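You operate a simulated robot arm through the tools that you are given. There is no shell and no other tool. Be economical: measure what you need, move in short steps, check, and stop when the job is done.

The job below is to be done with a simulated robot arm. You get a single attempt, and the scene is never put back.

## Task
Put one of the yellow-banded corner guards from the sample bench top on the narrow cream rack top shelf. Put the green thread cone on the top slip board. Take the teal thread cone and leave it on the black-clipped job card. Press the key four three times. Fetch the tan cap from the sample bench top and set it on the filter bench top. Put the purple film scrap on the cage cart top shelf. Put the tan-banded core on the cage cart top shelf away on the worktop of the feed supplies rack. Fetch the paper-wrapped sample pack from the top of the bagger bench and set it on the roll rack top shelf. The order is free. Set down upright: green thread cone, teal thread cone.

Only the result counts: the job must be done as asked and must still hold three seconds after the hand-in. Knocking over, shifting, dropping, spilling or breaking anything else fails it. Lids that push on must go on centred and level and be pressed home; caps that screw on are set level and turned clockwise until they are tight.

## Robot
A 6-joint arm with a four-finger gripper on a trunk, on a base that drives. Base frame: it is fixed to the floor where the robot stands at the start and does not move with it; the origin is under the middle of the robot, x ahead of it, y to its left, z up. Lengths are in mm, angles in degrees, forces in N, time in s.
With the tool pointing down near the work surface it reaches from about 640 to 720 mm from the robot's upright axis, wherever it stands. Its first joint turns from -166.0 to 166.0 degrees. Places, roughly: black-clipped job card [-2250, -750, 1000]; cage cart top shelf [2400, -8900, 1200]; filter bench top (29x20 cm) [-2800, -320, 800]; green thread cone (6x6x7 cm) [500, 900, 1300]; key four [-100, 2600, 800]; narrow cream rack top shelf [600, 800, 1300]; paper-wrapped sample pack [2000, -5750, 750]; purple film scrap (12x6x5 cm) [1900, -7400, 700]; roll rack top shelf (48x25 cm) [2300, -8200, 1260]; tan cap (6x6x4 cm) [1000, -1000, 800]; tan-banded core [2500, -8750, 1250]; teal thread cone (6x6x8 cm) [200, 2300, 800]; top slip board [1000, -2500, 750]; worktop of the feed supplies rack [1300, -4100, 900]; yellow-banded corner guard (7x7x4 cm) [800, -200, 800]. Payload 3.43 kg.
The TCP is the grasp point between the finger pads, 30 mm short of the fingertips. In the tool frame z runs along the fingers and y along their closing line. The gripper opens to 120 mm. The gripper's body begins 85 mm behind the TCP.
Orientation is that of the tool frame in the base frame, as a unit quaternion [x, y, z, w]. With the fingers straight down and closing along the base's y, the tool's x points along the base's -x, its y along +y and its z along -z.

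## Interface
- The arm moves only by the tool apply_moves. Its argument "plan" is a list that holds one entry, the list of rows, each a list of 7 numbers: the turn, a rotation vector about the tool's x, y, z in units of 8 degrees (1.0 is 8 degrees), then the shift along the tool's x, y, z in units of 50 mm (1.0 is 50 mm), then the gripper command, from -1 (fully open) to 1 (shut), values between in proportion. In form: [[[wx, wy, wz, dx, dy, dz, grip], ...]]. A call has 1 to 8 rows; each row shifts and turns the commanded pose from where the row before left it, along the tool's axes as they then stand. A call with a number of a shift or a turn outside -1 to 1 is refused whole. Rows are played at 5 a second. More than 50 mm and 8.6 degrees between two rows, or a gripper value outside its range, and nothing of the call is played. A pose out of reach is approached as far as the arm can. The call stops where the force on the tool passes 40 N (or 10 N more than at its start, if that is more) or the arm is blocked; 0.2 s more then pass. The fingers move at their own pace and stop on an object; they squeeze with about 42 N. The grip force told is the motor's: it shows also when the fingers shut on nothing. Time passes only in rows, and 0.2 s behind the last, so rows that do not move let the fingers close. It gives the time, the measured TCP pose, the force on the tool (base axes), the opening and the grip force at its end, in the units of the frame above (readings bear some noise), with the torque about the TCP (base axes, N m) and any sound that the robot's microphone picked up.
- Cameras (640 x 400 px; columns grow to the right, rows downward): "scene" is now at [67, 215.5, 1687.4]; the picture's right is [0.17, -0.98, 0.00], its down [-0.51, -0.09, -0.85] and it looks along [0.84, 0.15, -0.52] (base axes); focal length 254 px, centre (320, 200). "wrist" rides on the gripper at [71, -17, -121] in the tool frame; the picture's right is [0.23, 0.97, 0.00], its down [-0.81, 0.19, -0.55] and it looks along [-0.54, 0.13, 0.83] (tool axes); focal length 275 px, centre (320, 200). There is no depth. A picture from a camera that has moved, and an enlarged one, comes with that camera's place and axes in the base frame and with its lens.
- grab_frame(camera): a new picture of that camera. No time passes.
- slide_trunk(by): slides the trunk up (or, below 0, down) by that many mm; the arm and the scene camera ride with it, the base frame stays. It gives what a move gives, with no picture.
- drive_base(legs): drives the robot by 1 to 6 legs, each [ahead, left, turn to the left] in mm, mm and degrees, along the robot's own axes; the way and the turn of a leg run together, so that a leg with both is an arc; at most 1500 mm and 180 degrees a leg. The arm and the cameras ride along, it lands a little off, and it stops where it bumps. It gives what a move gives.
- pan_tilt(pan, tilt): turns the head with the scene camera to pan (to the left, within 120 degrees either way) and tilt (down, from -29 to 69), counted from straight ahead of the robot. It gives what a move gives.
- inspect(camera, box): a new picture of the part [left, top, right, bottom] of that camera's present view, enlarged. No time passes.
- hand_in(): hands the job in; it is judged then, once.

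Go step by step. Nothing tells you exact positions but the pictures and the camera data: compare them with the known pose of the tool, close in by small moves and look again before you grip or let go. The budget is 217 turns and 218 pictures, counting those below and the enlarged ones. Unless the task says otherwise, let go and move clear before handing in, and close with one line.

The tools are called as a command line: name --argument value ..., lists and objects as JSON in quotes. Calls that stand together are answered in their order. apply_moves: Moves the arm, as the interface text tells. Its arguments: {"type":"object","properties":{"plan":{"type":"array"}},"required":["plan"]} The other tools are called the same way: slide_trunk (by) slides the trunk up or down; drive_base (legs) drives the base; pan_tilt (pan, tilt) turns the head that bears the scene camera; grab_frame (camera) takes a picture; inspect (camera, box) takes an enlarged picture of a part of a camera's view; hand_in () hands the job in.

At the start:

```text
t: 0.0
ee_pos: [479.4, 452.3, 1470.5]
orientation: [-0.001, 1.0, 0.0, 0.0]
force: [0.6, 0.0, -0.7]
torque: [0.0, -0.03, 0.02]
gripper_width: 120.2
finger_force: 0.0
trunk travel left (down, up): [-250.0, 290.0]
robot x, y, heading: [-0.5, 0.9, 0.2]
head pan, tilt: [23.0, 44.7]
```

scene: 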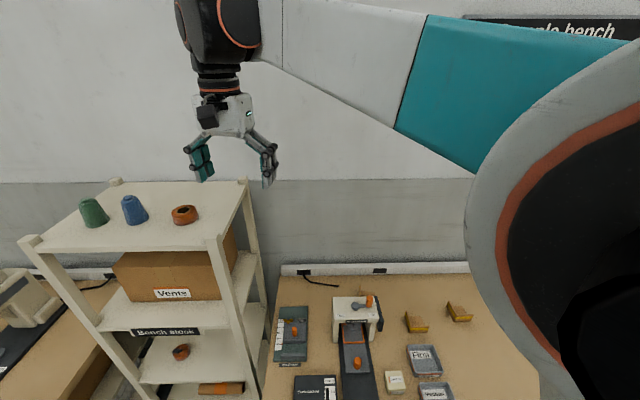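
wrist: 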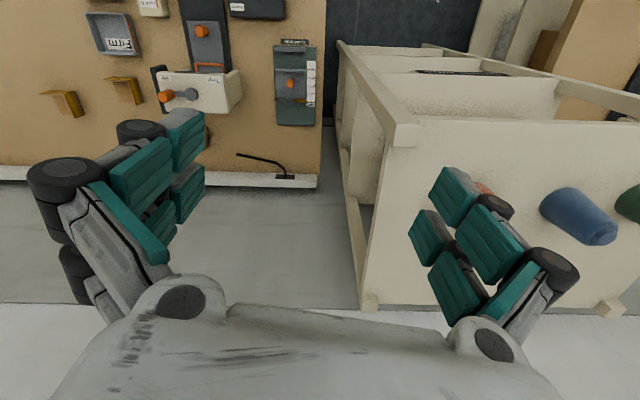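

I see the cream rack with the two cones and the sample bench ahead. I'll look over the sample bench first.

pan_tilt --pan -20 --tilt 40

grab_frame --camera "scene"

inspect --camera "wrist" --box '[0, 0, 330, 200]'

```text
t: 1.1
ee_pos: [479.3, 452.6, 1470.6]
orientation: [0.0, 1.0, 0.0, 0.0]
force: [-0.7, 0.6, 0.5]
torque: [-0.02, 0.01, 0.03]
gripper_width: 119.9
finger_force: 0.0
trunk travel left (down, up): [-250.0, 290.0]
robot x, y, heading: [-1.8, 0.4, 0.1]
head pan, tilt: [-20.0, 40.0]
```

```text
215 pictures are left
camera scene: at [58.6, 170.7, 1674.2], right [-0.34, -0.94, 0.0], down [-0.6, 0.22, -0.77], along [0.72, -0.26, -0.64], focal length 254 px, centre (320, 200)
```

scene: 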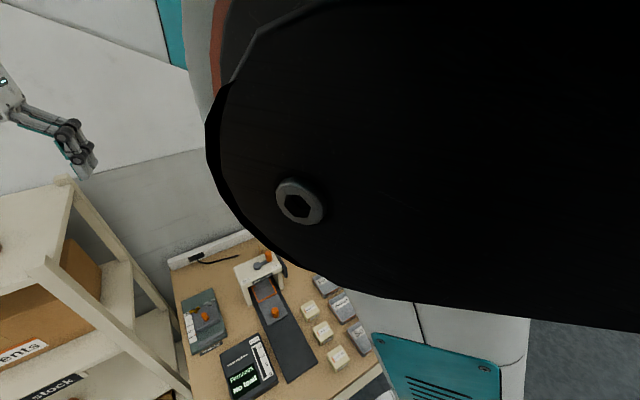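

```text
1.94 times, centred on (165, 100) of wrist
camera zoom: at [407.2, 435.5, 1590.7], right [-0.23, 0.97, 0.0], down [0.81, 0.19, 0.55], along [0.54, 0.13, -0.83], focal length 534 px, centre (621, 394)
```

zoom: 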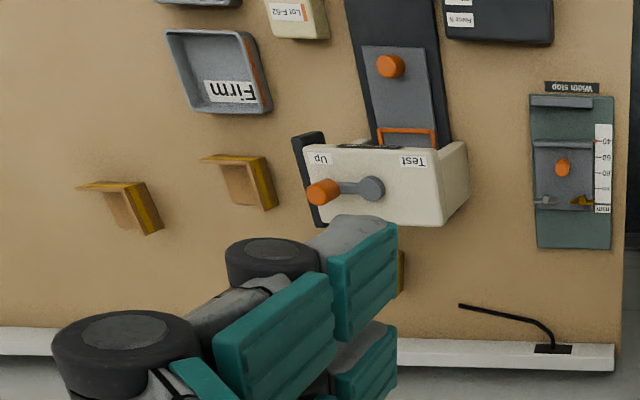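

Two corner guards are at about (686,-33) and (757,-190). I swing the arm over the nearer one and look.

apply_moves --plan '[[[0, 0, 0, -0.376, -0.88, 0.3, -1], [0, 0, 0, -0.376, -0.88, 0.3, -1], [0, 0, 0, -0.376, -0.88, 0.3, -1], [0, 0, 0, -0.376, -0.88, 0.3, -1], [0, 0, 0, -0.376, -0.88, 0.3, -1], [0, 0, 0, -0.376, -0.88, 0.3, -1], [0, 0, 0, -0.376, -0.88, 0.3, -1], [0, 0, 0, -0.376, -0.88, 0.3, -1]]]'

apply_moves --plan '[[[0, 0, 0, -0.3, -0.7, 0.9, -1], [0, 0, 0, -0.3, -0.5, 0.9, -1], [0, 0, 0, -0.2, -0.3, 0.9, -1], [0, 0, 0, 0, 0, 0.9, -1], [0, 0, 0, 0, 0, 0.5, -1]]]'

grab_frame --camera "wrist"

grab_frame --camera "scene"

```text
refused: row 1 steps farther than a row can; nothing moved
```

```text
refused: row 1 steps farther than a row can; nothing moved
```

```text
213 pictures are left
camera wrist: at [407.2, 435.5, 1590.7], right [-0.23, 0.97, 0.0], down [0.81, 0.19, 0.55], along [0.54, 0.13, -0.83], focal length 275 px, centre (320, 200)
```

wrist: 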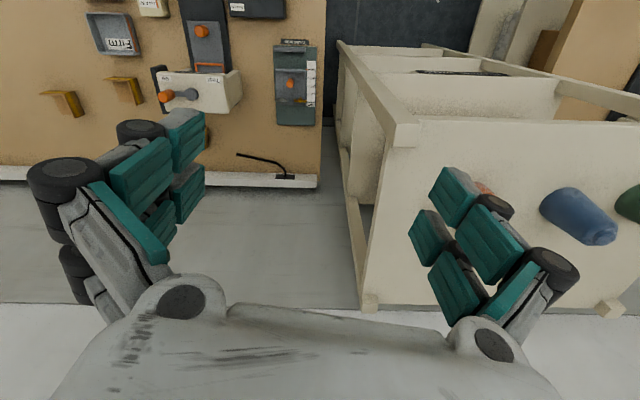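

```text
212 pictures are left
camera scene: at [58.6, 170.7, 1674.2], right [-0.34, -0.94, 0.0], down [-0.6, 0.22, -0.77], along [0.72, -0.26, -0.64], focal length 254 px, centre (320, 200)
```

scene: 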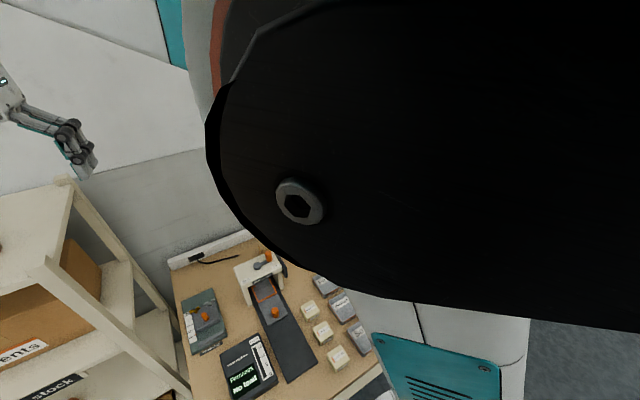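

The combined step must stay under 50 mm; I resend with smaller rows.

apply_moves --plan '[[[0, 0, 0, -0.37, -0.88, 0.25, -1], [0, 0, 0, -0.37, -0.88, 0.25, -1], [0, 0, 0, -0.37, -0.88, 0.25, -1], [0, 0, 0, -0.37, -0.88, 0.25, -1], [0, 0, 0, -0.37, -0.88, 0.25, -1], [0, 0, 0, -0.37, -0.88, 0.25, -1], [0, 0, 0, -0.37, -0.88, 0.25, -1], [0, 0, 0, -0.37, -0.88, 0.25, -1]]]'

apply_moves --plan '[[[0, 0, 0, -0.2, -0.4, 0.85, -1], [0, 0, 0, -0.2, -0.4, 0.85, -1], [0, 0, 0, -0.2, -0.4, 0.85, -1], [0, 0, 0, -0.1, -0.3, 0.9, -1], [0, 0, 0, 0, 0, 0.9, -1]]]'

grab_frame --camera "wrist"

grab_frame --camera "scene"

```text
t: 2.9
ee_pos: [625.9, 100.9, 1373.0]
orientation: [-0.001, 1.0, 0.0, 0.0]
force: [-0.1, 0.2, 0.1]
torque: [0.03, 0.0, -0.02]
gripper_width: 119.8
finger_force: 0.0
trunk travel left (down, up): [-250.0, 290.0]
robot x, y, heading: [-1.3, -1.7, -0.1]
head pan, tilt: [-20.0, 40.0]
```

```text
t: 4.1
ee_pos: [661.9, 28.5, 1155.2]
orientation: [0.0, 1.0, 0.0, 0.0]
force: [0.6, -0.2, -0.8]
torque: [0.0, 0.01, -0.01]
gripper_width: 119.8
finger_force: 0.1
trunk travel left (down, up): [-250.0, 290.0]
robot x, y, heading: [-3.7, 1.7, -0.2]
head pan, tilt: [-20.0, 40.0]
```

```text
211 pictures are left
camera wrist: at [591.0, 10.8, 1276.2], right [-0.23, 0.97, 0.0], down [0.81, 0.19, 0.55], along [0.54, 0.13, -0.83], focal length 275 px, centre (320, 200)
```

wrist: 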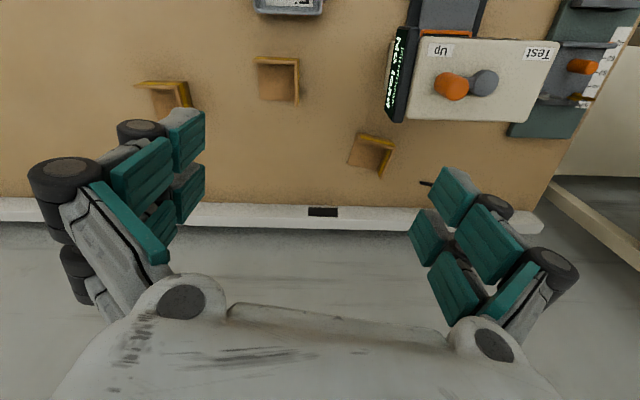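

```text
210 pictures are left
camera scene: at [58.9, 170.6, 1674.2], right [-0.34, -0.94, 0.0], down [-0.6, 0.22, -0.77], along [0.72, -0.26, -0.64], focal length 254 px, centre (320, 200)
```

scene: 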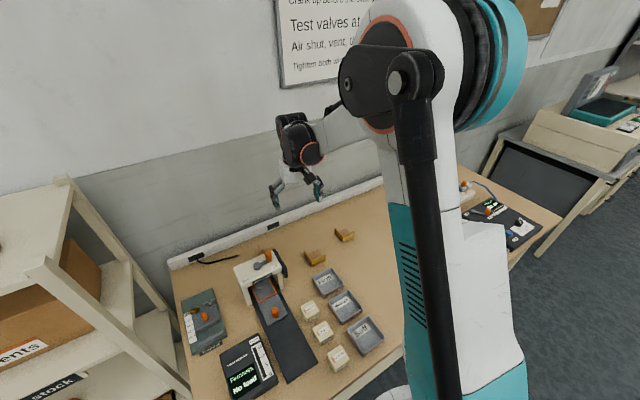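

inspect --camera "wrist" --box '[130, 30, 430, 190]'

inspect --camera "scene" --box '[260, 220, 400, 310]'

```text
2.13 times, centred on (280, 110) of wrist
camera zoom: at [591.0, 10.8, 1276.2], right [-0.23, 0.97, 0.0], down [0.81, 0.19, 0.55], along [0.54, 0.13, -0.83], focal length 587 px, centre (405, 392)
```

zoom: 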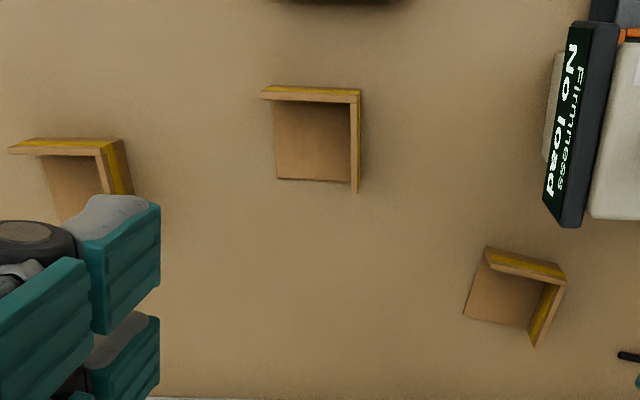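

```text
4.44 times, centred on (330, 265) of scene
camera zoom: at [58.9, 170.6, 1674.2], right [-0.34, -0.94, 0.0], down [-0.6, 0.22, -0.77], along [0.72, -0.26, -0.64], focal length 1129 px, centre (276, -89)
```

zoom: 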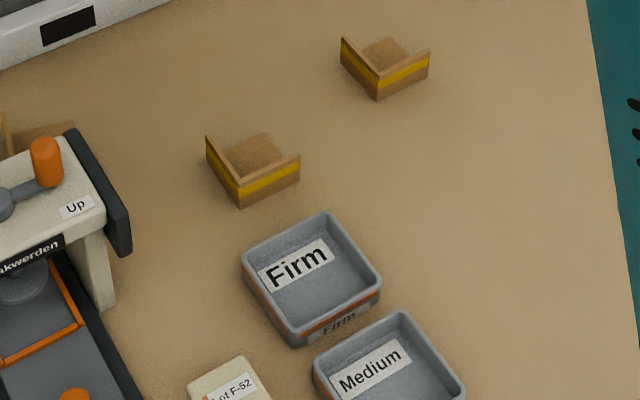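

The guards are corner trays with two walls. I'll grip the +y wall of the middle guard at about (679,0), with yaw of 11° and a narrowed opening.

apply_moves --plan '[[[0, 0, -0.69, 0, 0, 0, 0.17], [0, 0, -0.69, 0, 0, 0, 0.17], [0, 0, 0, -0.22, -0.63, 0.6, 0.17], [0, 0, 0, 0, 0, 1, 0.17], [0, 0, 0, 0, 0, 1, 0.17], [0, 0, 0, 0, 0, 1, 0.17], [0, 0, 0, 0, 0, 1, 0.17]]]'

grab_frame --camera "wrist"

grab_frame --camera "scene"

```text
t: 5.7
ee_pos: [679.8, -3.6, 924.2]
orientation: [-0.095, 0.995, -0.001, 0.0]
force: [-0.8, 0.7, -0.3]
torque: [0.03, -0.02, 0.0]
gripper_width: 49.5
finger_force: 0.0
trunk travel left (down, up): [-250.0, 290.0]
robot x, y, heading: [1.4, 3.0, -0.1]
head pan, tilt: [-20.0, 40.0]
```

```text
207 pictures are left
camera wrist: at [612.8, -33.9, 1044.0], right [-0.41, 0.91, 0.0], down [0.76, 0.34, 0.55], along [0.5, 0.23, -0.83], focal length 275 px, centre (320, 200)
```

wrist: 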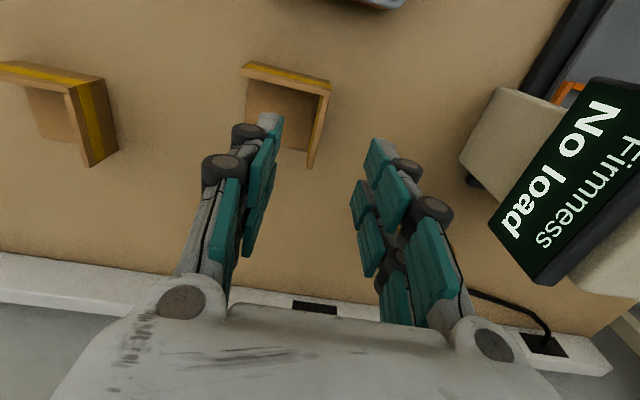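

```text
206 pictures are left
camera scene: at [59.3, 170.6, 1674.1], right [-0.34, -0.94, 0.0], down [-0.6, 0.22, -0.77], along [0.72, -0.26, -0.64], focal length 254 px, centre (320, 200)
```

scene: 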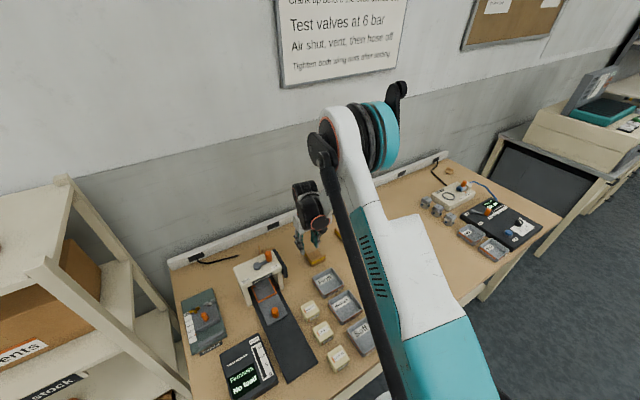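

Alignment over the wall is good; descend and grip.

apply_moves --plan '[[[0, 0, 0, 0, 0, 0.6, 0.17], [0, 0, 0, 0, 0, 0.6, 0.17], [0, 0, 0, 0, 0, 0.36, 0.17], [0, 0, 0, 0, 0, 0, 1], [0, 0, 0, 0, 0, 0, 1], [0, 0, 0, 0, 0, 0, 1]]]'

grab_frame --camera "wrist"

```text
t: 7.1
ee_pos: [679.2, -4.4, 844.5]
orientation: [-0.096, 0.995, 0.0, 0.0]
force: [-0.1, 0.2, -0.4]
torque: [-0.05, 0.02, -0.03]
gripper_width: 6.3
finger_force: 38.0
trunk travel left (down, up): [-250.0, 290.0]
robot x, y, heading: [2.8, -1.4, 0.0]
head pan, tilt: [-20.0, 40.0]
```

```text
205 pictures are left
camera wrist: at [612.7, -34.7, 965.4], right [-0.41, 0.91, 0.0], down [0.76, 0.34, 0.55], along [0.5, 0.23, -0.83], focal length 275 px, centre (320, 200)
```

wrist: 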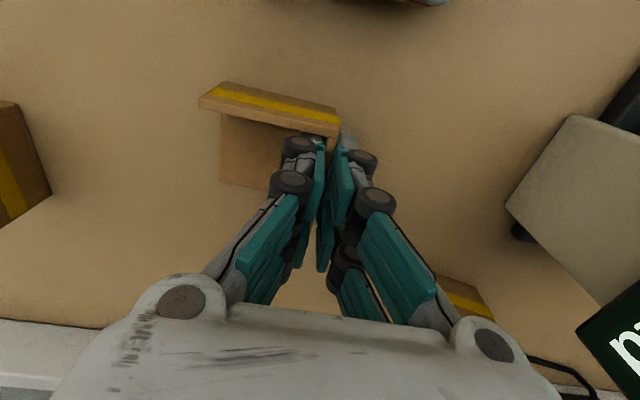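

Gripped the guard (6.3 mm wall). Lift up and out to above the rack height.

apply_moves --plan '[[[0, 0, 0, 0, 0, -1, 1], [0, 0, 0, 0, 0, -1, 1], [0, 0, 0, 0, 0, -1, 1], [0, 0, 0, 0, 0, -1, 1], [0, 0, 0, 0, 0, -1, 1], [0, 0, 0, 0, 0, -1, 1], [0, 0, 0, 0, 0, -1, 1], [0, 0, 0, 0, 0, -1, 1]]]'

apply_moves --plan '[[[0, 0, 0, 0, 0, -1, 1], [0, 0, 0, 0, 0, -1, 1], [0, 0, 0, 0, 0, -1, 1], [0, 0, 0, 0, 0, -1, 1], [0, 0, 0, 0, 0, -0.6, 1]]]'

pan_tilt --pan 45 --tilt 45

grab_frame --camera "scene"

```text
t: 8.9
ee_pos: [677.4, 1.9, 1249.0]
orientation: [-0.096, 0.995, 0.0, 0.0]
force: [0.3, 0.9, -0.1]
torque: [0.0, 0.01, -0.03]
gripper_width: 5.9
finger_force: 38.7
trunk travel left (down, up): [-250.0, 290.0]
robot x, y, heading: [2.1, 3.9, 0.0]
head pan, tilt: [-20.0, 40.0]
```

```text
t: 10.1
ee_pos: [682.0, -4.2, 1476.1]
orientation: [-0.096, 0.995, 0.0, 0.0]
force: [0.0, 0.8, 0.2]
torque: [0.0, 0.03, -0.01]
gripper_width: 6.0
finger_force: 38.1
trunk travel left (down, up): [-250.0, 290.0]
robot x, y, heading: [2.9, 2.1, -0.1]
head pan, tilt: [-20.0, 40.0]
```

```text
t: 11.5
ee_pos: [682.1, -4.1, 1473.8]
orientation: [-0.096, 0.995, -0.001, 0.0]
force: [0.4, 0.5, 0.2]
torque: [0.0, 0.02, 0.01]
gripper_width: 6.0
finger_force: 38.2
trunk travel left (down, up): [-250.0, 290.0]
robot x, y, heading: [-1.0, 1.6, 0.0]
head pan, tilt: [45.0, 45.0]
```

```text
204 pictures are left
camera scene: at [36.2, 257.0, 1667.0], right [0.71, -0.71, 0.0], down [-0.5, -0.5, -0.71], along [0.5, 0.5, -0.71], focal length 254 px, centre (320, 200)
```

scene: 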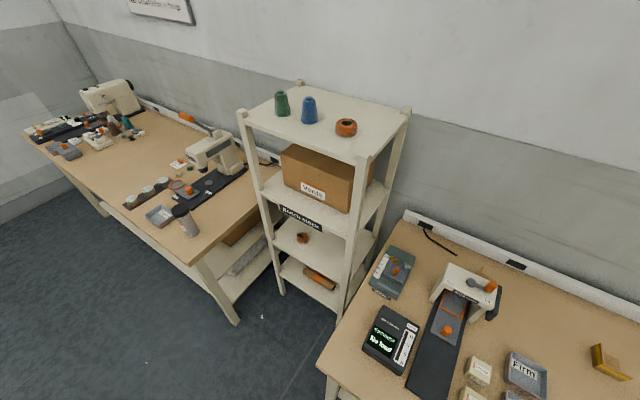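

The rack top has free room behind the orange core. I check the base clearance before driving left.

pan_tilt --pan 40 --tilt 69

grab_frame --camera "scene"

```text
t: 12.3
ee_pos: [681.8, -3.5, 1473.8]
orientation: [-0.096, 0.995, 0.0, 0.0]
force: [0.1, 0.3, 0.2]
torque: [0.0, 0.0, 0.0]
gripper_width: 5.9
finger_force: 38.3
trunk travel left (down, up): [-250.0, 290.0]
robot x, y, heading: [-0.8, -1.1, 0.2]
head pan, tilt: [40.0, 68.8]
```

```text
203 pictures are left
camera scene: at [21.5, 235.5, 1638.1], right [0.64, -0.77, 0.0], down [-0.71, -0.6, -0.36], along [0.28, 0.23, -0.93], focal length 254 px, centre (320, 200)
```

scene: 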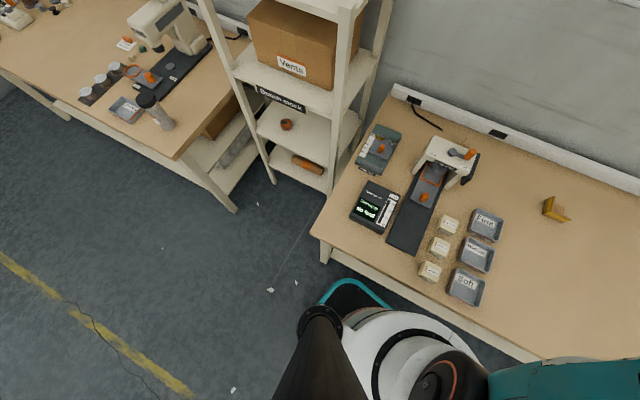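

Base front reaches x≈250 and the rack legs stand at x≥400, so driving left 430 is safe.

drive_base --legs '[[0, 430, 0]]'

pan_tilt --pan 20 --tilt 45

grab_frame --camera "scene"

grab_frame --camera "wrist"

```text
t: 14.2
ee_pos: [645.8, 75.7, 1472.9]
orientation: [-0.026, 1.0, 0.0, 0.0]
force: [0.9, 0.3, -0.4]
torque: [0.02, 0.01, -0.01]
gripper_width: 5.8
finger_force: 38.5
trunk travel left (down, up): [-250.0, 290.0]
robot x, y, heading: [-28.4, 177.2, -8.2]
head pan, tilt: [40.0, 68.8]
stopped in leg 1: the robot was blocked; the commanded pose is now the measured one
```

```text
t: 15.1
ee_pos: [647.4, 76.1, 1473.4]
orientation: [-0.026, 1.0, 0.0, -0.001]
force: [0.1, -0.6, -0.9]
torque: [0.02, 0.01, -0.01]
gripper_width: 6.2
finger_force: 38.2
trunk travel left (down, up): [-250.0, 290.0]
robot x, y, heading: [-33.1, 175.7, -8.1]
head pan, tilt: [20.0, 45.0]
```

```text
202 pictures are left
camera scene: at [57.9, 393.3, 1666.9], right [0.21, -0.98, 0.0], down [-0.69, -0.15, -0.71], along [0.69, 0.15, -0.71], focal length 254 px, centre (320, 200)
```

scene: 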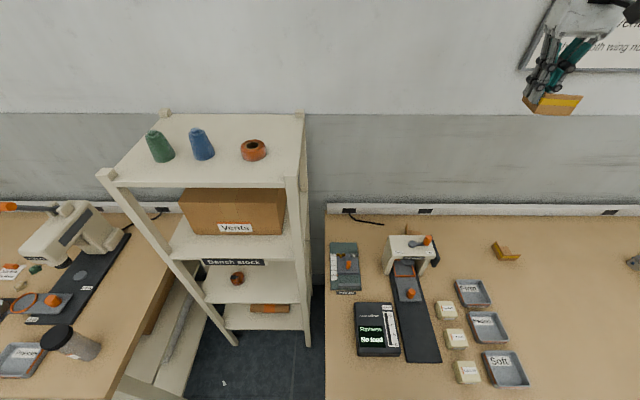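

```text
201 pictures are left
camera wrist: at [575.8, 55.1, 1594.4], right [-0.28, 0.96, 0.0], down [0.8, 0.23, 0.55], along [0.53, 0.15, -0.83], focal length 275 px, centre (320, 200)
```

wrist: 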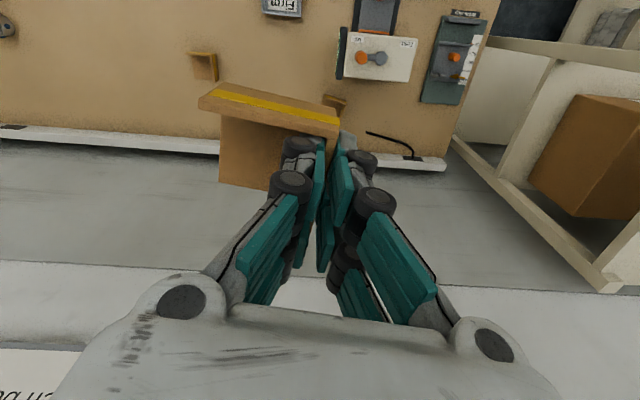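

The base bumped the sample bench's corner leg (hopefully only touched). I back off, straighten, then pass left in front of the rack.

drive_base --legs '[[-130, 0, 0], [0, 0, 8], [0, 525, 0]]'

grab_frame --camera "scene"

```text
t: 19.7
ee_pos: [523.3, 724.0, 1474.2]
orientation: [-0.093, 0.996, 0.001, 0.0]
force: [-0.1, 0.2, 0.1]
torque: [-0.03, 0.0, 0.01]
gripper_width: 6.1
finger_force: 38.2
trunk travel left (down, up): [-250.0, 290.0]
robot x, y, heading: [-156.7, 734.5, -0.3]
head pan, tilt: [20.0, 45.0]
```

```text
200 pictures are left
camera scene: at [-101.3, 960.9, 1666.8], right [0.33, -0.94, 0.0], down [-0.67, -0.24, -0.71], along [0.67, 0.24, -0.71], focal length 254 px, centre (320, 200)
```

scene: 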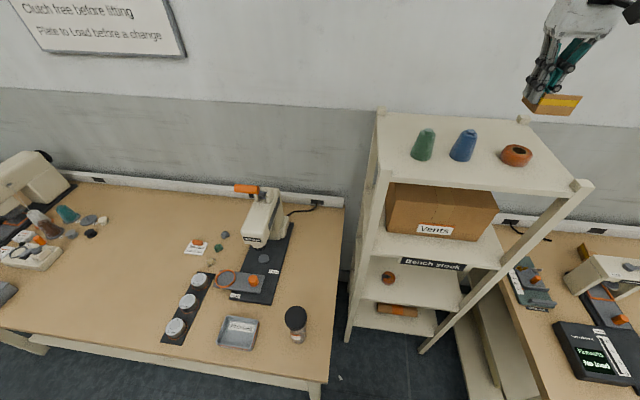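

Now ahead 130 so the TCP comes over the free area behind the core.

drive_base --legs '[[130, 0, 0]]'

grab_frame --camera "wrist"

grab_frame --camera "scene"

```text
t: 21.0
ee_pos: [654.2, 722.5, 1473.8]
orientation: [-0.091, 0.996, 0.0, -0.002]
force: [1.6, -0.1, -1.0]
torque: [0.0, 0.07, -0.01]
gripper_width: 6.1
finger_force: 37.6
trunk travel left (down, up): [-250.0, 290.0]
robot x, y, heading: [-26.7, 732.8, -0.5]
head pan, tilt: [20.0, 45.0]
```

```text
199 pictures are left
camera wrist: at [588.7, 691.2, 1593.6], right [-0.4, 0.92, 0.0], down [0.76, 0.34, 0.55], along [0.5, 0.22, -0.83], focal length 275 px, centre (320, 200)
```

wrist: 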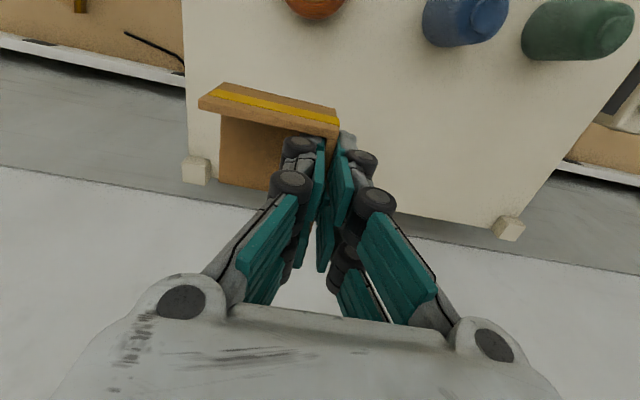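

```text
198 pictures are left
camera scene: at [30.9, 958.9, 1666.8], right [0.33, -0.94, 0.0], down [-0.67, -0.24, -0.71], along [0.67, 0.24, -0.71], focal length 254 px, centre (320, 200)
```

scene: 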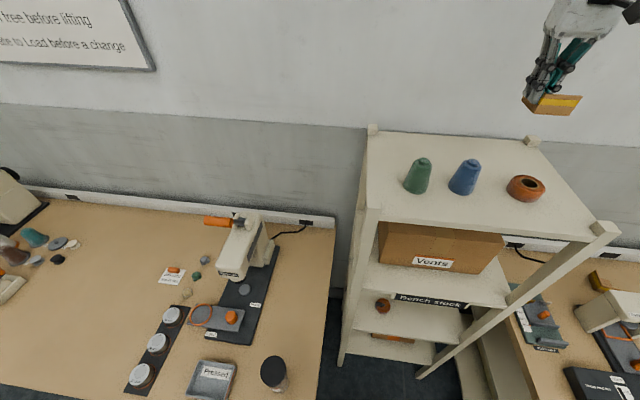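

The landing spot is clear. Lower to just above the shelf.

apply_moves --plan '[[[0, 0, 0, 0, 0.2, 0.9, 1], [0, 0, 0, 0, 0, 0.9, 1], [0, 0, 0, 0, 0, 0.2, 1]]]'

grab_frame --camera "scene"

inspect --camera "scene" --box '[440, 80, 640, 220]'

```text
t: 21.8
ee_pos: [652.6, 731.7, 1369.4]
orientation: [-0.092, 0.996, 0.0, 0.0]
force: [0.5, 0.7, -0.5]
torque: [0.04, 0.02, 0.0]
gripper_width: 5.9
finger_force: 38.2
trunk travel left (down, up): [-250.0, 290.0]
robot x, y, heading: [-25.6, 729.5, -0.4]
head pan, tilt: [20.0, 45.0]
```

```text
197 pictures are left
camera scene: at [29.2, 958.9, 1667.0], right [0.33, -0.94, 0.0], down [-0.67, -0.24, -0.71], along [0.67, 0.24, -0.71], focal length 254 px, centre (320, 200)
```

scene: 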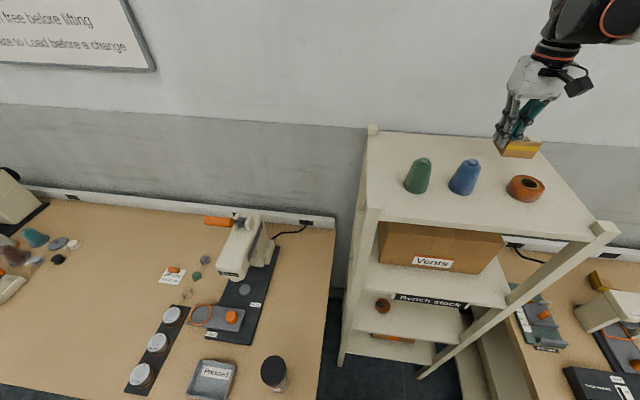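

```text
2.86 times, centred on (540, 150) of scene
camera zoom: at [29.2, 958.9, 1667.0], right [0.33, -0.94, 0.0], down [-0.67, -0.24, -0.71], along [0.67, 0.24, -0.71], focal length 726 px, centre (-309, 343)
```

zoom: 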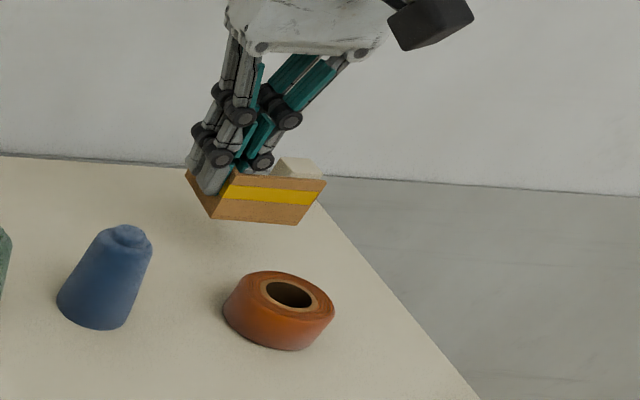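

apply_moves --plan '[[[0, 0, 0, 0, 0, 0.2, 1], [0, 0, 0, 0, 0, 0.2, 1]]]'

inspect --camera "scene" --box '[440, 80, 640, 220]'

```text
t: 22.4
ee_pos: [653.0, 732.1, 1351.6]
orientation: [-0.092, 0.996, 0.001, 0.0]
force: [-0.5, 0.0, -0.7]
torque: [0.0, -0.03, 0.0]
gripper_width: 6.0
finger_force: 38.2
trunk travel left (down, up): [-250.0, 290.0]
robot x, y, heading: [-28.7, 731.5, -0.5]
head pan, tilt: [20.0, 45.0]
```

```text
2.86 times, centred on (540, 150) of scene
camera zoom: at [29.1, 959.0, 1666.9], right [0.33, -0.94, 0.0], down [-0.67, -0.24, -0.71], along [0.67, 0.24, -0.71], focal length 726 px, centre (-309, 343)
```

zoom: 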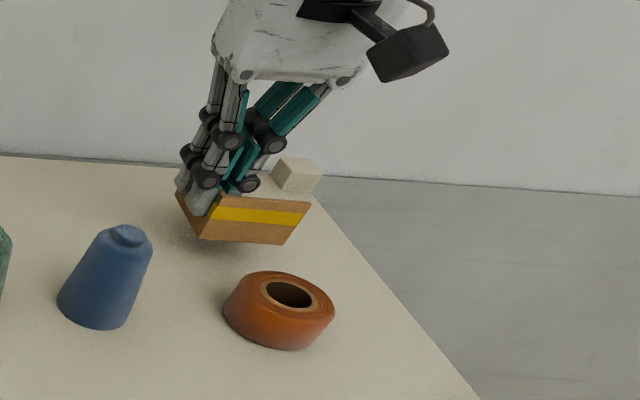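

apply_moves --plan '[[[0, 0, 0, 0, 0, 0.12, 1], [0, 0, 0, 0, 0, 0, 1]]]'

inspect --camera "scene" --box '[480, 110, 580, 180]'

```text
t: 23.0
ee_pos: [653.4, 730.0, 1345.8]
orientation: [-0.091, 0.996, 0.0, 0.001]
force: [0.3, -0.4, -1.0]
torque: [0.02, 0.0, 0.0]
gripper_width: 6.0
finger_force: 38.2
trunk travel left (down, up): [-250.0, 290.0]
robot x, y, heading: [-26.0, 730.4, -0.8]
head pan, tilt: [20.0, 45.0]
```

```text
5.71 times, centred on (530, 145) of scene
camera zoom: at [29.1, 958.9, 1667.0], right [0.33, -0.94, 0.0], down [-0.67, -0.24, -0.71], along [0.67, 0.24, -0.71], focal length 1452 px, centre (-880, 514)
```

zoom: 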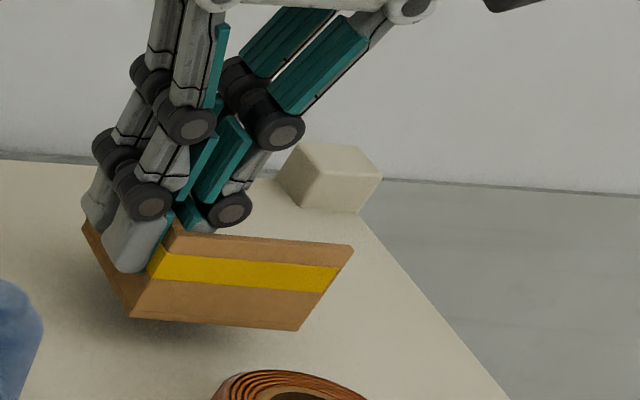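

apply_moves --plan '[[[0, 0, 0, 0, 0, 0.06, 1], [0, 0, 0, 0, 0, 0, 1]]]'

apply_moves --plan '[[[0, 0, 0, 0, 0, 0.06, 1], [0, 0, 0, 0, 0, 0, 1]]]'

inspect --camera "scene" --box '[480, 110, 580, 180]'

```text
t: 23.6
ee_pos: [653.0, 730.3, 1342.4]
orientation: [-0.091, 0.996, 0.0, 0.0]
force: [-0.2, 0.6, 0.1]
torque: [0.0, -0.01, -0.01]
gripper_width: 6.0
finger_force: 38.7
trunk travel left (down, up): [-250.0, 290.0]
robot x, y, heading: [-31.9, 732.7, -0.6]
head pan, tilt: [20.0, 45.0]
```

```text
t: 24.2
ee_pos: [651.3, 731.5, 1340.5]
orientation: [-0.091, 0.996, -0.001, 0.0]
force: [0.5, 0.0, -0.2]
torque: [-0.03, -0.01, -0.01]
gripper_width: 5.8
finger_force: 39.1
trunk travel left (down, up): [-250.0, 290.0]
robot x, y, heading: [-24.0, 734.1, -0.6]
head pan, tilt: [20.0, 45.0]
```

```text
5.71 times, centred on (530, 145) of scene
camera zoom: at [29.1, 958.9, 1667.0], right [0.33, -0.94, 0.0], down [-0.67, -0.24, -0.71], along [0.67, 0.24, -0.71], focal length 1452 px, centre (-880, 514)
```

zoom: 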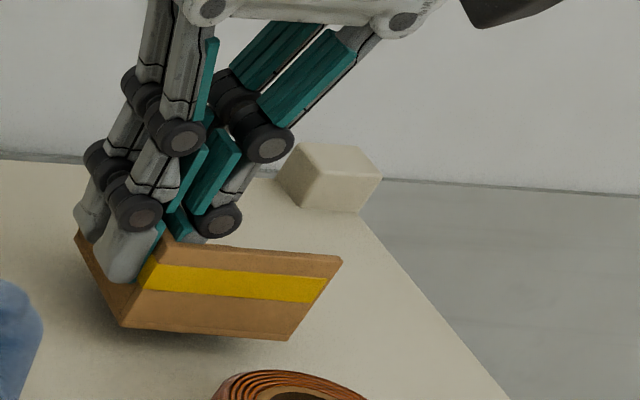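

apply_moves --plan '[[[0, 0, 0, 0, 0, 0.06, 1], [0, 0, 0, 0, 0, 0, 1]]]'

apply_moves --plan '[[[0, 0, 0, 0, 0, 0.06, 1], [0, 0, 0, 0, 0, 0, 1]]]'

inspect --camera "scene" --box '[480, 110, 580, 180]'

```text
t: 24.8
ee_pos: [652.6, 730.1, 1336.4]
orientation: [-0.091, 0.996, 0.0, 0.001]
force: [0.6, 0.2, 0.8]
torque: [0.0, -0.02, 0.0]
gripper_width: 5.9
finger_force: 37.9
trunk travel left (down, up): [-250.0, 290.0]
robot x, y, heading: [-25.3, 732.4, -0.9]
head pan, tilt: [20.0, 45.0]
```

```text
t: 25.4
ee_pos: [652.5, 731.0, 1334.4]
orientation: [-0.092, 0.996, -0.001, 0.0]
force: [-0.7, -0.5, 0.1]
torque: [0.04, -0.01, 0.0]
gripper_width: 6.1
finger_force: 38.5
trunk travel left (down, up): [-250.0, 290.0]
robot x, y, heading: [-27.5, 727.5, -0.6]
head pan, tilt: [20.0, 45.0]
```

```text
5.71 times, centred on (530, 145) of scene
camera zoom: at [29.1, 958.9, 1667.0], right [0.33, -0.94, 0.0], down [-0.67, -0.24, -0.71], along [0.67, 0.24, -0.71], focal length 1452 px, centre (-880, 514)
```

zoom: 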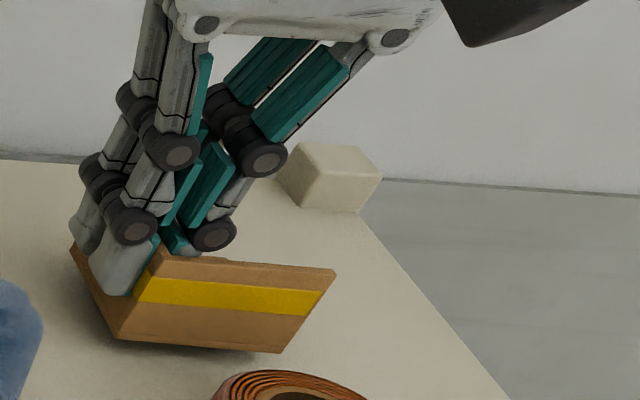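

apply_moves --plan '[[[0, 0, 0, 0, 0, 0.08, 1], [0, 0, 0, 0, 0, 0, 1]]]'

apply_moves --plan '[[[0, 0, 0, 0, 0, 0.06, 1], [0, 0, 0, 0, 0, 0, 1]]]'

inspect --camera "scene" --box '[480, 110, 580, 180]'

```text
t: 26.0
ee_pos: [650.7, 730.6, 1331.0]
orientation: [-0.092, 0.996, 0.0, 0.0]
force: [-1.1, -0.3, -0.4]
torque: [0.01, 0.03, 0.03]
gripper_width: 6.0
finger_force: 38.2
trunk travel left (down, up): [-250.0, 290.0]
robot x, y, heading: [-26.4, 732.4, -0.8]
head pan, tilt: [20.0, 45.0]
```

```text
t: 26.6
ee_pos: [650.6, 731.5, 1328.0]
orientation: [-0.092, 0.996, 0.0, 0.0]
force: [0.5, -1.0, -0.7]
torque: [0.02, -0.03, 0.01]
gripper_width: 5.9
finger_force: 38.1
trunk travel left (down, up): [-250.0, 290.0]
robot x, y, heading: [-28.8, 734.3, -0.6]
head pan, tilt: [20.0, 45.0]
```

```text
5.71 times, centred on (530, 145) of scene
camera zoom: at [29.1, 958.9, 1667.0], right [0.33, -0.94, 0.0], down [-0.67, -0.24, -0.71], along [0.67, 0.24, -0.71], focal length 1452 px, centre (-880, 514)
```

zoom: 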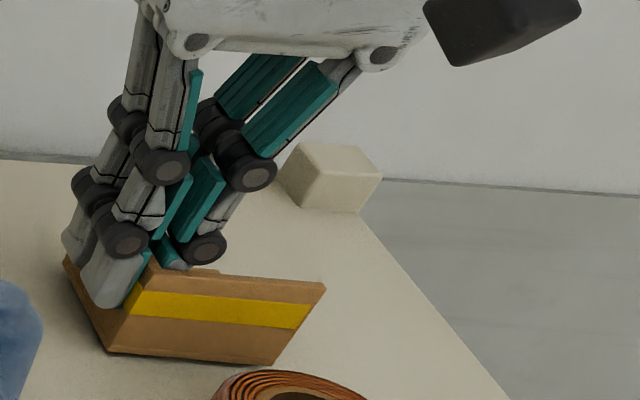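

apply_moves --plan '[[[0, 0, 0, 0, 0, 0.06, 1], [0, 0, 0, 0, 0, 0, 1]]]'

apply_moves --plan '[[[0, 0, 0, 0, 0, 0.06, 1], [0, 0, 0, 0, 0, 0, 1]]]'

inspect --camera "scene" --box '[480, 110, 580, 180]'

```text
t: 27.2
ee_pos: [652.2, 730.9, 1325.1]
orientation: [-0.091, 0.996, 0.001, 0.0]
force: [-0.7, 0.3, 0.2]
torque: [-0.01, 0.01, 0.01]
gripper_width: 5.9
finger_force: 38.2
trunk travel left (down, up): [-250.0, 290.0]
robot x, y, heading: [-27.0, 734.3, -0.6]
head pan, tilt: [20.0, 45.0]
```

```text
t: 27.8
ee_pos: [651.6, 730.8, 1325.0]
orientation: [-0.091, 0.996, 0.0, 0.001]
force: [9.0, -0.5, 27.4]
torque: [-0.09, -0.23, 0.01]
gripper_width: 6.1
finger_force: 38.0
trunk travel left (down, up): [-250.0, 290.0]
robot x, y, heading: [-33.9, 730.0, -0.6]
head pan, tilt: [20.0, 45.0]
```

```text
5.71 times, centred on (530, 145) of scene
camera zoom: at [28.1, 958.8, 1667.3], right [0.33, -0.94, 0.0], down [-0.67, -0.24, -0.71], along [0.67, 0.24, -0.71], focal length 1452 px, centre (-880, 514)
```

zoom: 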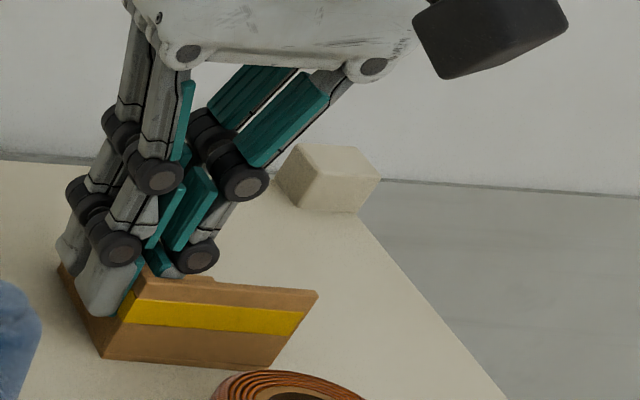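

Contact at TCP 1325 (shelf ≈1281). Release and lift.

apply_moves --plan '[[[0, 0, 0, 0, 0, -0.04, 0.4], [0, 0, 0, 0, 0, 0, 0.4], [0, 0, 0, 0, 0, -0.5, 0.4], [0, 0, 0, 0, 0, -1, 0.4], [0, 0, 0, 0, 0, -1, 0.4], [0, 0, 0, 0, 0, -1, 0.4]]]'

grab_frame --camera "scene"

grab_frame --camera "wrist"

```text
t: 29.2
ee_pos: [649.1, 732.7, 1504.7]
orientation: [-0.091, 0.996, 0.001, -0.001]
force: [0.2, 0.3, -1.3]
torque: [-0.01, 0.02, 0.0]
gripper_width: 35.8
finger_force: 0.0
trunk travel left (down, up): [-250.0, 290.0]
robot x, y, heading: [-24.8, 733.9, -0.7]
head pan, tilt: [20.0, 45.0]
```

```text
189 pictures are left
camera scene: at [29.0, 958.9, 1667.0], right [0.33, -0.94, 0.0], down [-0.67, -0.24, -0.71], along [0.67, 0.24, -0.71], focal length 254 px, centre (320, 200)
```

scene: 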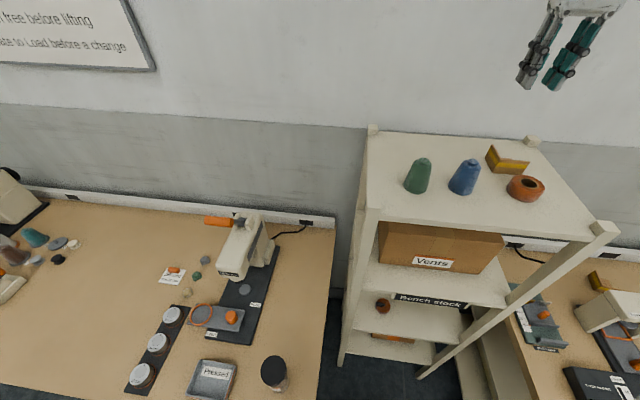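

```text
188 pictures are left
camera wrist: at [581.9, 702.4, 1623.8], right [-0.4, 0.92, 0.0], down [0.76, 0.34, 0.55], along [0.51, 0.22, -0.83], focal length 275 px, centre (320, 200)
```

wrist: 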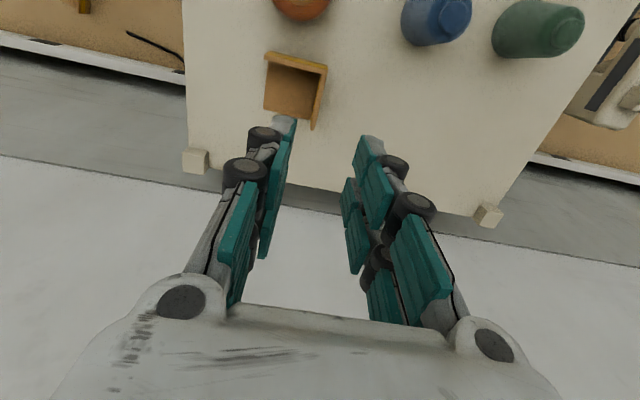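

The guard is set. Next the green cone at about (500,895): I back off a bit and turn the gripper so it closes along x.

drive_base --legs '[[-110, 0, 0]]'

apply_moves --plan '[[[0, 0, -1, 0, 0, 0, -0.5], [0, 0, -1, 0, 0, 0, -0.5], [0, 0, -1, 0, 0, 0, -0.5], [0, 0, -1, 0, 0, 0, -0.5], [0, 0, -1, 0, 0, 0, -0.5], [0, 0, -1, 0, 0, 0, -0.5], [0, 0, -1, 0, 0, 0, -0.5], [0, 0, -1, 0, 0, 0, -0.5]]]'

apply_moves --plan '[[[0, 0, -1, 0, 0, 0, -0.5], [0, 0, -0.95, 0, 0, 0, -0.5], [0, 0, 0, -0.9, 0, 0, -0.5], [0, 0, 0, -0.9, 0, 0, -0.5], [0, 0, 0, -0.9, 0, 0, -0.5]]]'

grab_frame --camera "wrist"

grab_frame --camera "scene"

```text
t: 30.4
ee_pos: [535.4, 734.2, 1503.5]
orientation: [-0.092, 0.996, 0.0, 0.001]
force: [-0.8, 0.2, 0.7]
torque: [0.01, -0.11, 0.02]
gripper_width: 36.0
finger_force: 0.1
trunk travel left (down, up): [-250.0, 290.0]
robot x, y, heading: [-141.5, 734.5, -0.8]
head pan, tilt: [20.0, 45.0]
```

```text
t: 32.2
ee_pos: [538.2, 734.0, 1502.7]
orientation: [-0.607, 0.795, 0.0, 0.0]
force: [0.0, 0.4, -0.4]
torque: [0.0, -0.03, -0.01]
gripper_width: 90.4
finger_force: 0.0
trunk travel left (down, up): [-250.0, 290.0]
robot x, y, heading: [-142.1, 733.3, -0.2]
head pan, tilt: [20.0, 45.0]
```

```text
t: 33.4
ee_pos: [540.9, 870.1, 1503.8]
orientation: [0.708, -0.707, 0.001, 0.001]
force: [-0.5, 0.3, -0.6]
torque: [-0.05, -0.04, -0.03]
gripper_width: 90.2
finger_force: 0.0
trunk travel left (down, up): [-250.0, 290.0]
robot x, y, heading: [-138.1, 736.2, -0.4]
head pan, tilt: [20.0, 45.0]
```

```text
187 pictures are left
camera wrist: at [557.5, 799.0, 1623.9], right [-0.97, -0.23, 0.0], down [-0.19, 0.81, 0.55], along [-0.13, 0.54, -0.83], focal length 275 px, centre (320, 200)
```

wrist: 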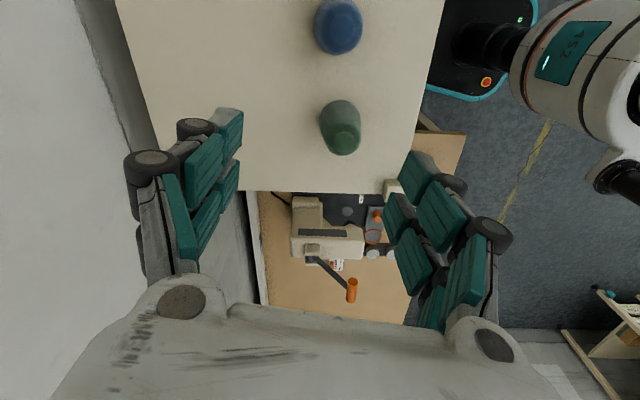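

```text
186 pictures are left
camera scene: at [-82.1, 961.2, 1666.7], right [0.33, -0.94, 0.0], down [-0.67, -0.24, -0.71], along [0.67, 0.24, -0.71], focal length 254 px, centre (320, 200)
```

scene: 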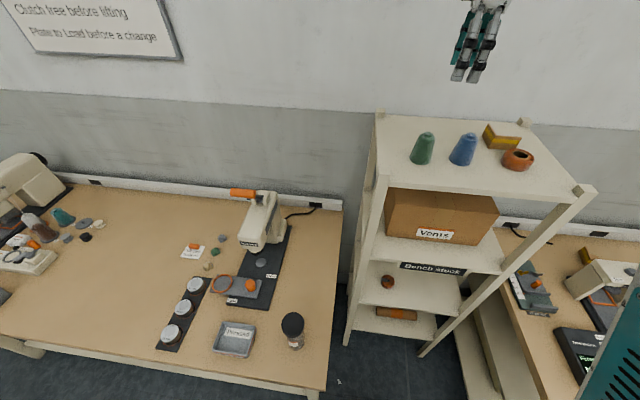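

Cone at (507,897). Align above it and lower partway.

apply_moves --plan '[[[0, 0, 0, -0.54, 0.68, 0, -0.5], [0, 0, 0, 0, 0, 0.8, -0.5], [0, 0, 0, 0, 0, 0.8, -0.5], [0, 0, 0, 0, 0, 0.2, -0.5]]]'

grab_frame --camera "wrist"

inspect --camera "scene" --box '[360, 40, 560, 180]'

```text
t: 34.4
ee_pos: [504.7, 897.7, 1411.8]
orientation: [0.707, -0.707, 0.0, 0.0]
force: [-0.9, 0.9, 0.3]
torque: [-0.03, 0.0, 0.02]
gripper_width: 89.9
finger_force: 0.1
trunk travel left (down, up): [-250.0, 290.0]
robot x, y, heading: [-140.8, 735.2, -0.4]
head pan, tilt: [20.0, 45.0]
```

```text
185 pictures are left
camera wrist: at [522.6, 825.6, 1533.5], right [-0.97, -0.23, 0.0], down [-0.19, 0.81, 0.55], along [-0.13, 0.54, -0.83], focal length 275 px, centre (320, 200)
```

wrist: 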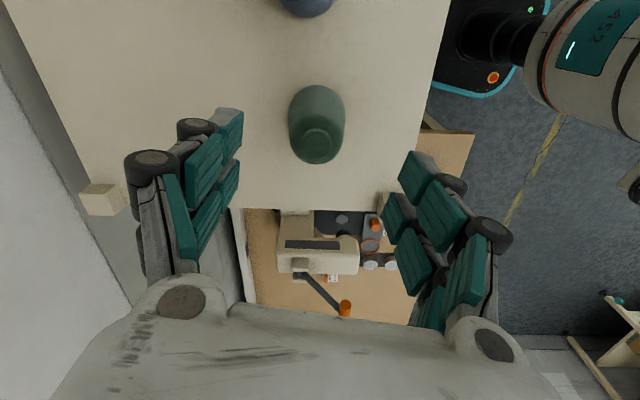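

```text
2.86 times, centred on (460, 110) of scene
camera zoom: at [-82.6, 960.3, 1666.9], right [0.33, -0.94, 0.0], down [-0.67, -0.24, -0.71], along [0.67, 0.24, -0.71], focal length 726 px, centre (-80, 457)
```

zoom: 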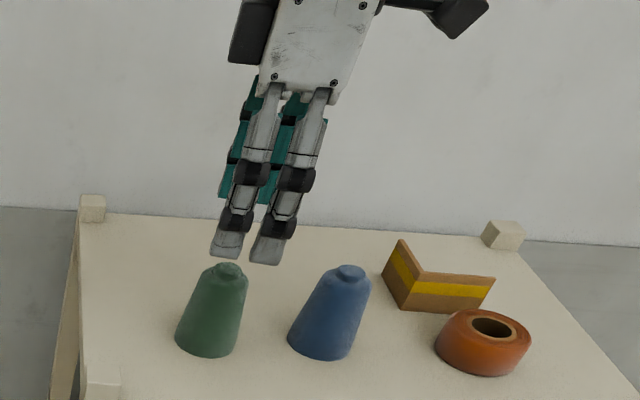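

Well centred. Descend and grip.

apply_moves --plan '[[[0, 0, 0, 0, 0, 0.7, -0.5], [0, 0, 0, 0, 0, 0.7, -0.5], [0, 0, 0, 0, 0, 0.46, -0.5], [0, 0, 0, 0, 0, 0, 1], [0, 0, 0, 0, 0, 0, 1], [0, 0, 0, 0, 0, 0, 1]]]'

inspect --camera "scene" --box '[360, 40, 560, 180]'

```text
t: 35.8
ee_pos: [502.5, 895.0, 1317.4]
orientation: [0.708, -0.707, 0.0, 0.0]
force: [-0.3, 0.3, 2.6]
torque: [0.0, 0.06, 0.03]
gripper_width: 47.7
finger_force: 42.1
trunk travel left (down, up): [-250.0, 290.0]
robot x, y, heading: [-139.6, 730.5, -0.6]
head pan, tilt: [20.0, 45.0]
```

```text
2.86 times, centred on (460, 110) of scene
camera zoom: at [-82.6, 960.0, 1667.0], right [0.33, -0.94, 0.0], down [-0.67, -0.24, -0.71], along [0.67, 0.24, -0.71], focal length 726 px, centre (-80, 457)
```

zoom: 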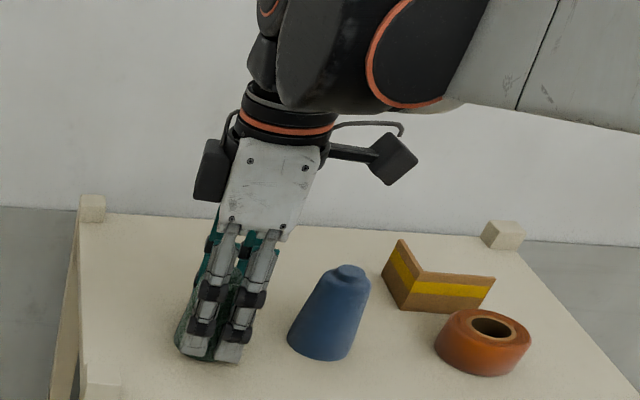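

Gripped. Lift, back away, and look toward the south side for the slip board.

apply_moves --plan '[[[0, 0, 0, 0, 0, -0.6, 1], [0, 0, 0, 0, 0, -1, 1], [0, 0, 0, 0, 0, -1, 1], [0, 0, 0, 0, 0, -1, 1]]]'

drive_base --legs '[[-250, 0, 0]]'

pan_tilt --pan -75 --tilt 25

grab_frame --camera "scene"

grab_frame --camera "wrist"

```text
t: 36.8
ee_pos: [501.9, 900.3, 1502.8]
orientation: [0.707, -0.707, 0.0, 0.001]
force: [0.4, -0.1, -0.7]
torque: [-0.05, 0.0, -0.01]
gripper_width: 48.1
finger_force: 41.8
trunk travel left (down, up): [-250.0, 290.0]
robot x, y, heading: [-139.5, 731.4, -0.5]
head pan, tilt: [20.0, 45.0]
```

```text
t: 38.6
ee_pos: [245.0, 899.7, 1503.3]
orientation: [-0.707, 0.707, 0.0, 0.0]
force: [-0.5, -0.3, -0.9]
torque: [-0.01, -0.06, -0.01]
gripper_width: 48.1
finger_force: 42.0
trunk travel left (down, up): [-250.0, 290.0]
robot x, y, heading: [-396.1, 733.8, -0.3]
head pan, tilt: [20.0, 45.0]
```

```text
t: 40.3
ee_pos: [248.1, 899.5, 1502.5]
orientation: [-0.707, 0.707, 0.0, -0.001]
force: [-0.1, -0.6, -1.6]
torque: [0.04, 0.0, 0.0]
gripper_width: 48.1
finger_force: 41.7
trunk travel left (down, up): [-250.0, 290.0]
robot x, y, heading: [-390.9, 736.3, -0.7]
head pan, tilt: [-75.0, 25.0]
```

```text
182 pictures are left
camera scene: at [-391.1, 846.3, 1697.5], right [-0.97, -0.25, 0.0], down [-0.11, 0.41, -0.91], along [0.23, -0.88, -0.42], focal length 254 px, centre (320, 200)
```

scene: 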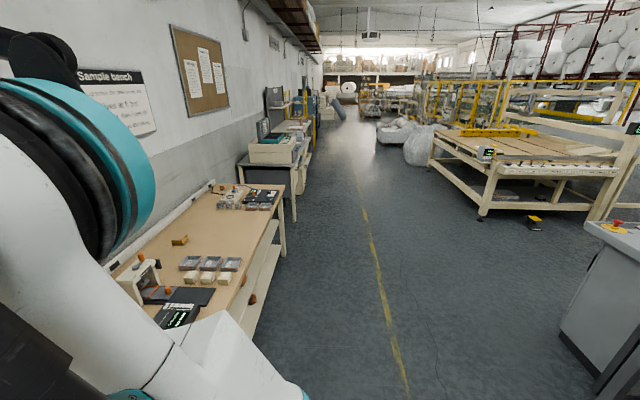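

```text
181 pictures are left
camera wrist: at [263.7, 828.8, 1623.0], right [-0.97, -0.23, 0.0], down [-0.19, 0.81, 0.55], along [-0.13, 0.54, -0.83], focal length 275 px, centre (320, 200)
```

wrist: 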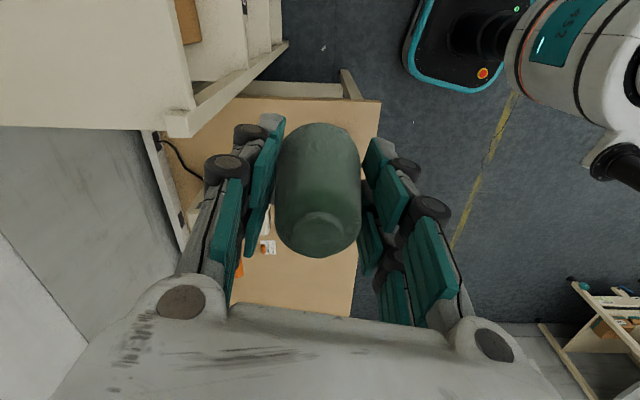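

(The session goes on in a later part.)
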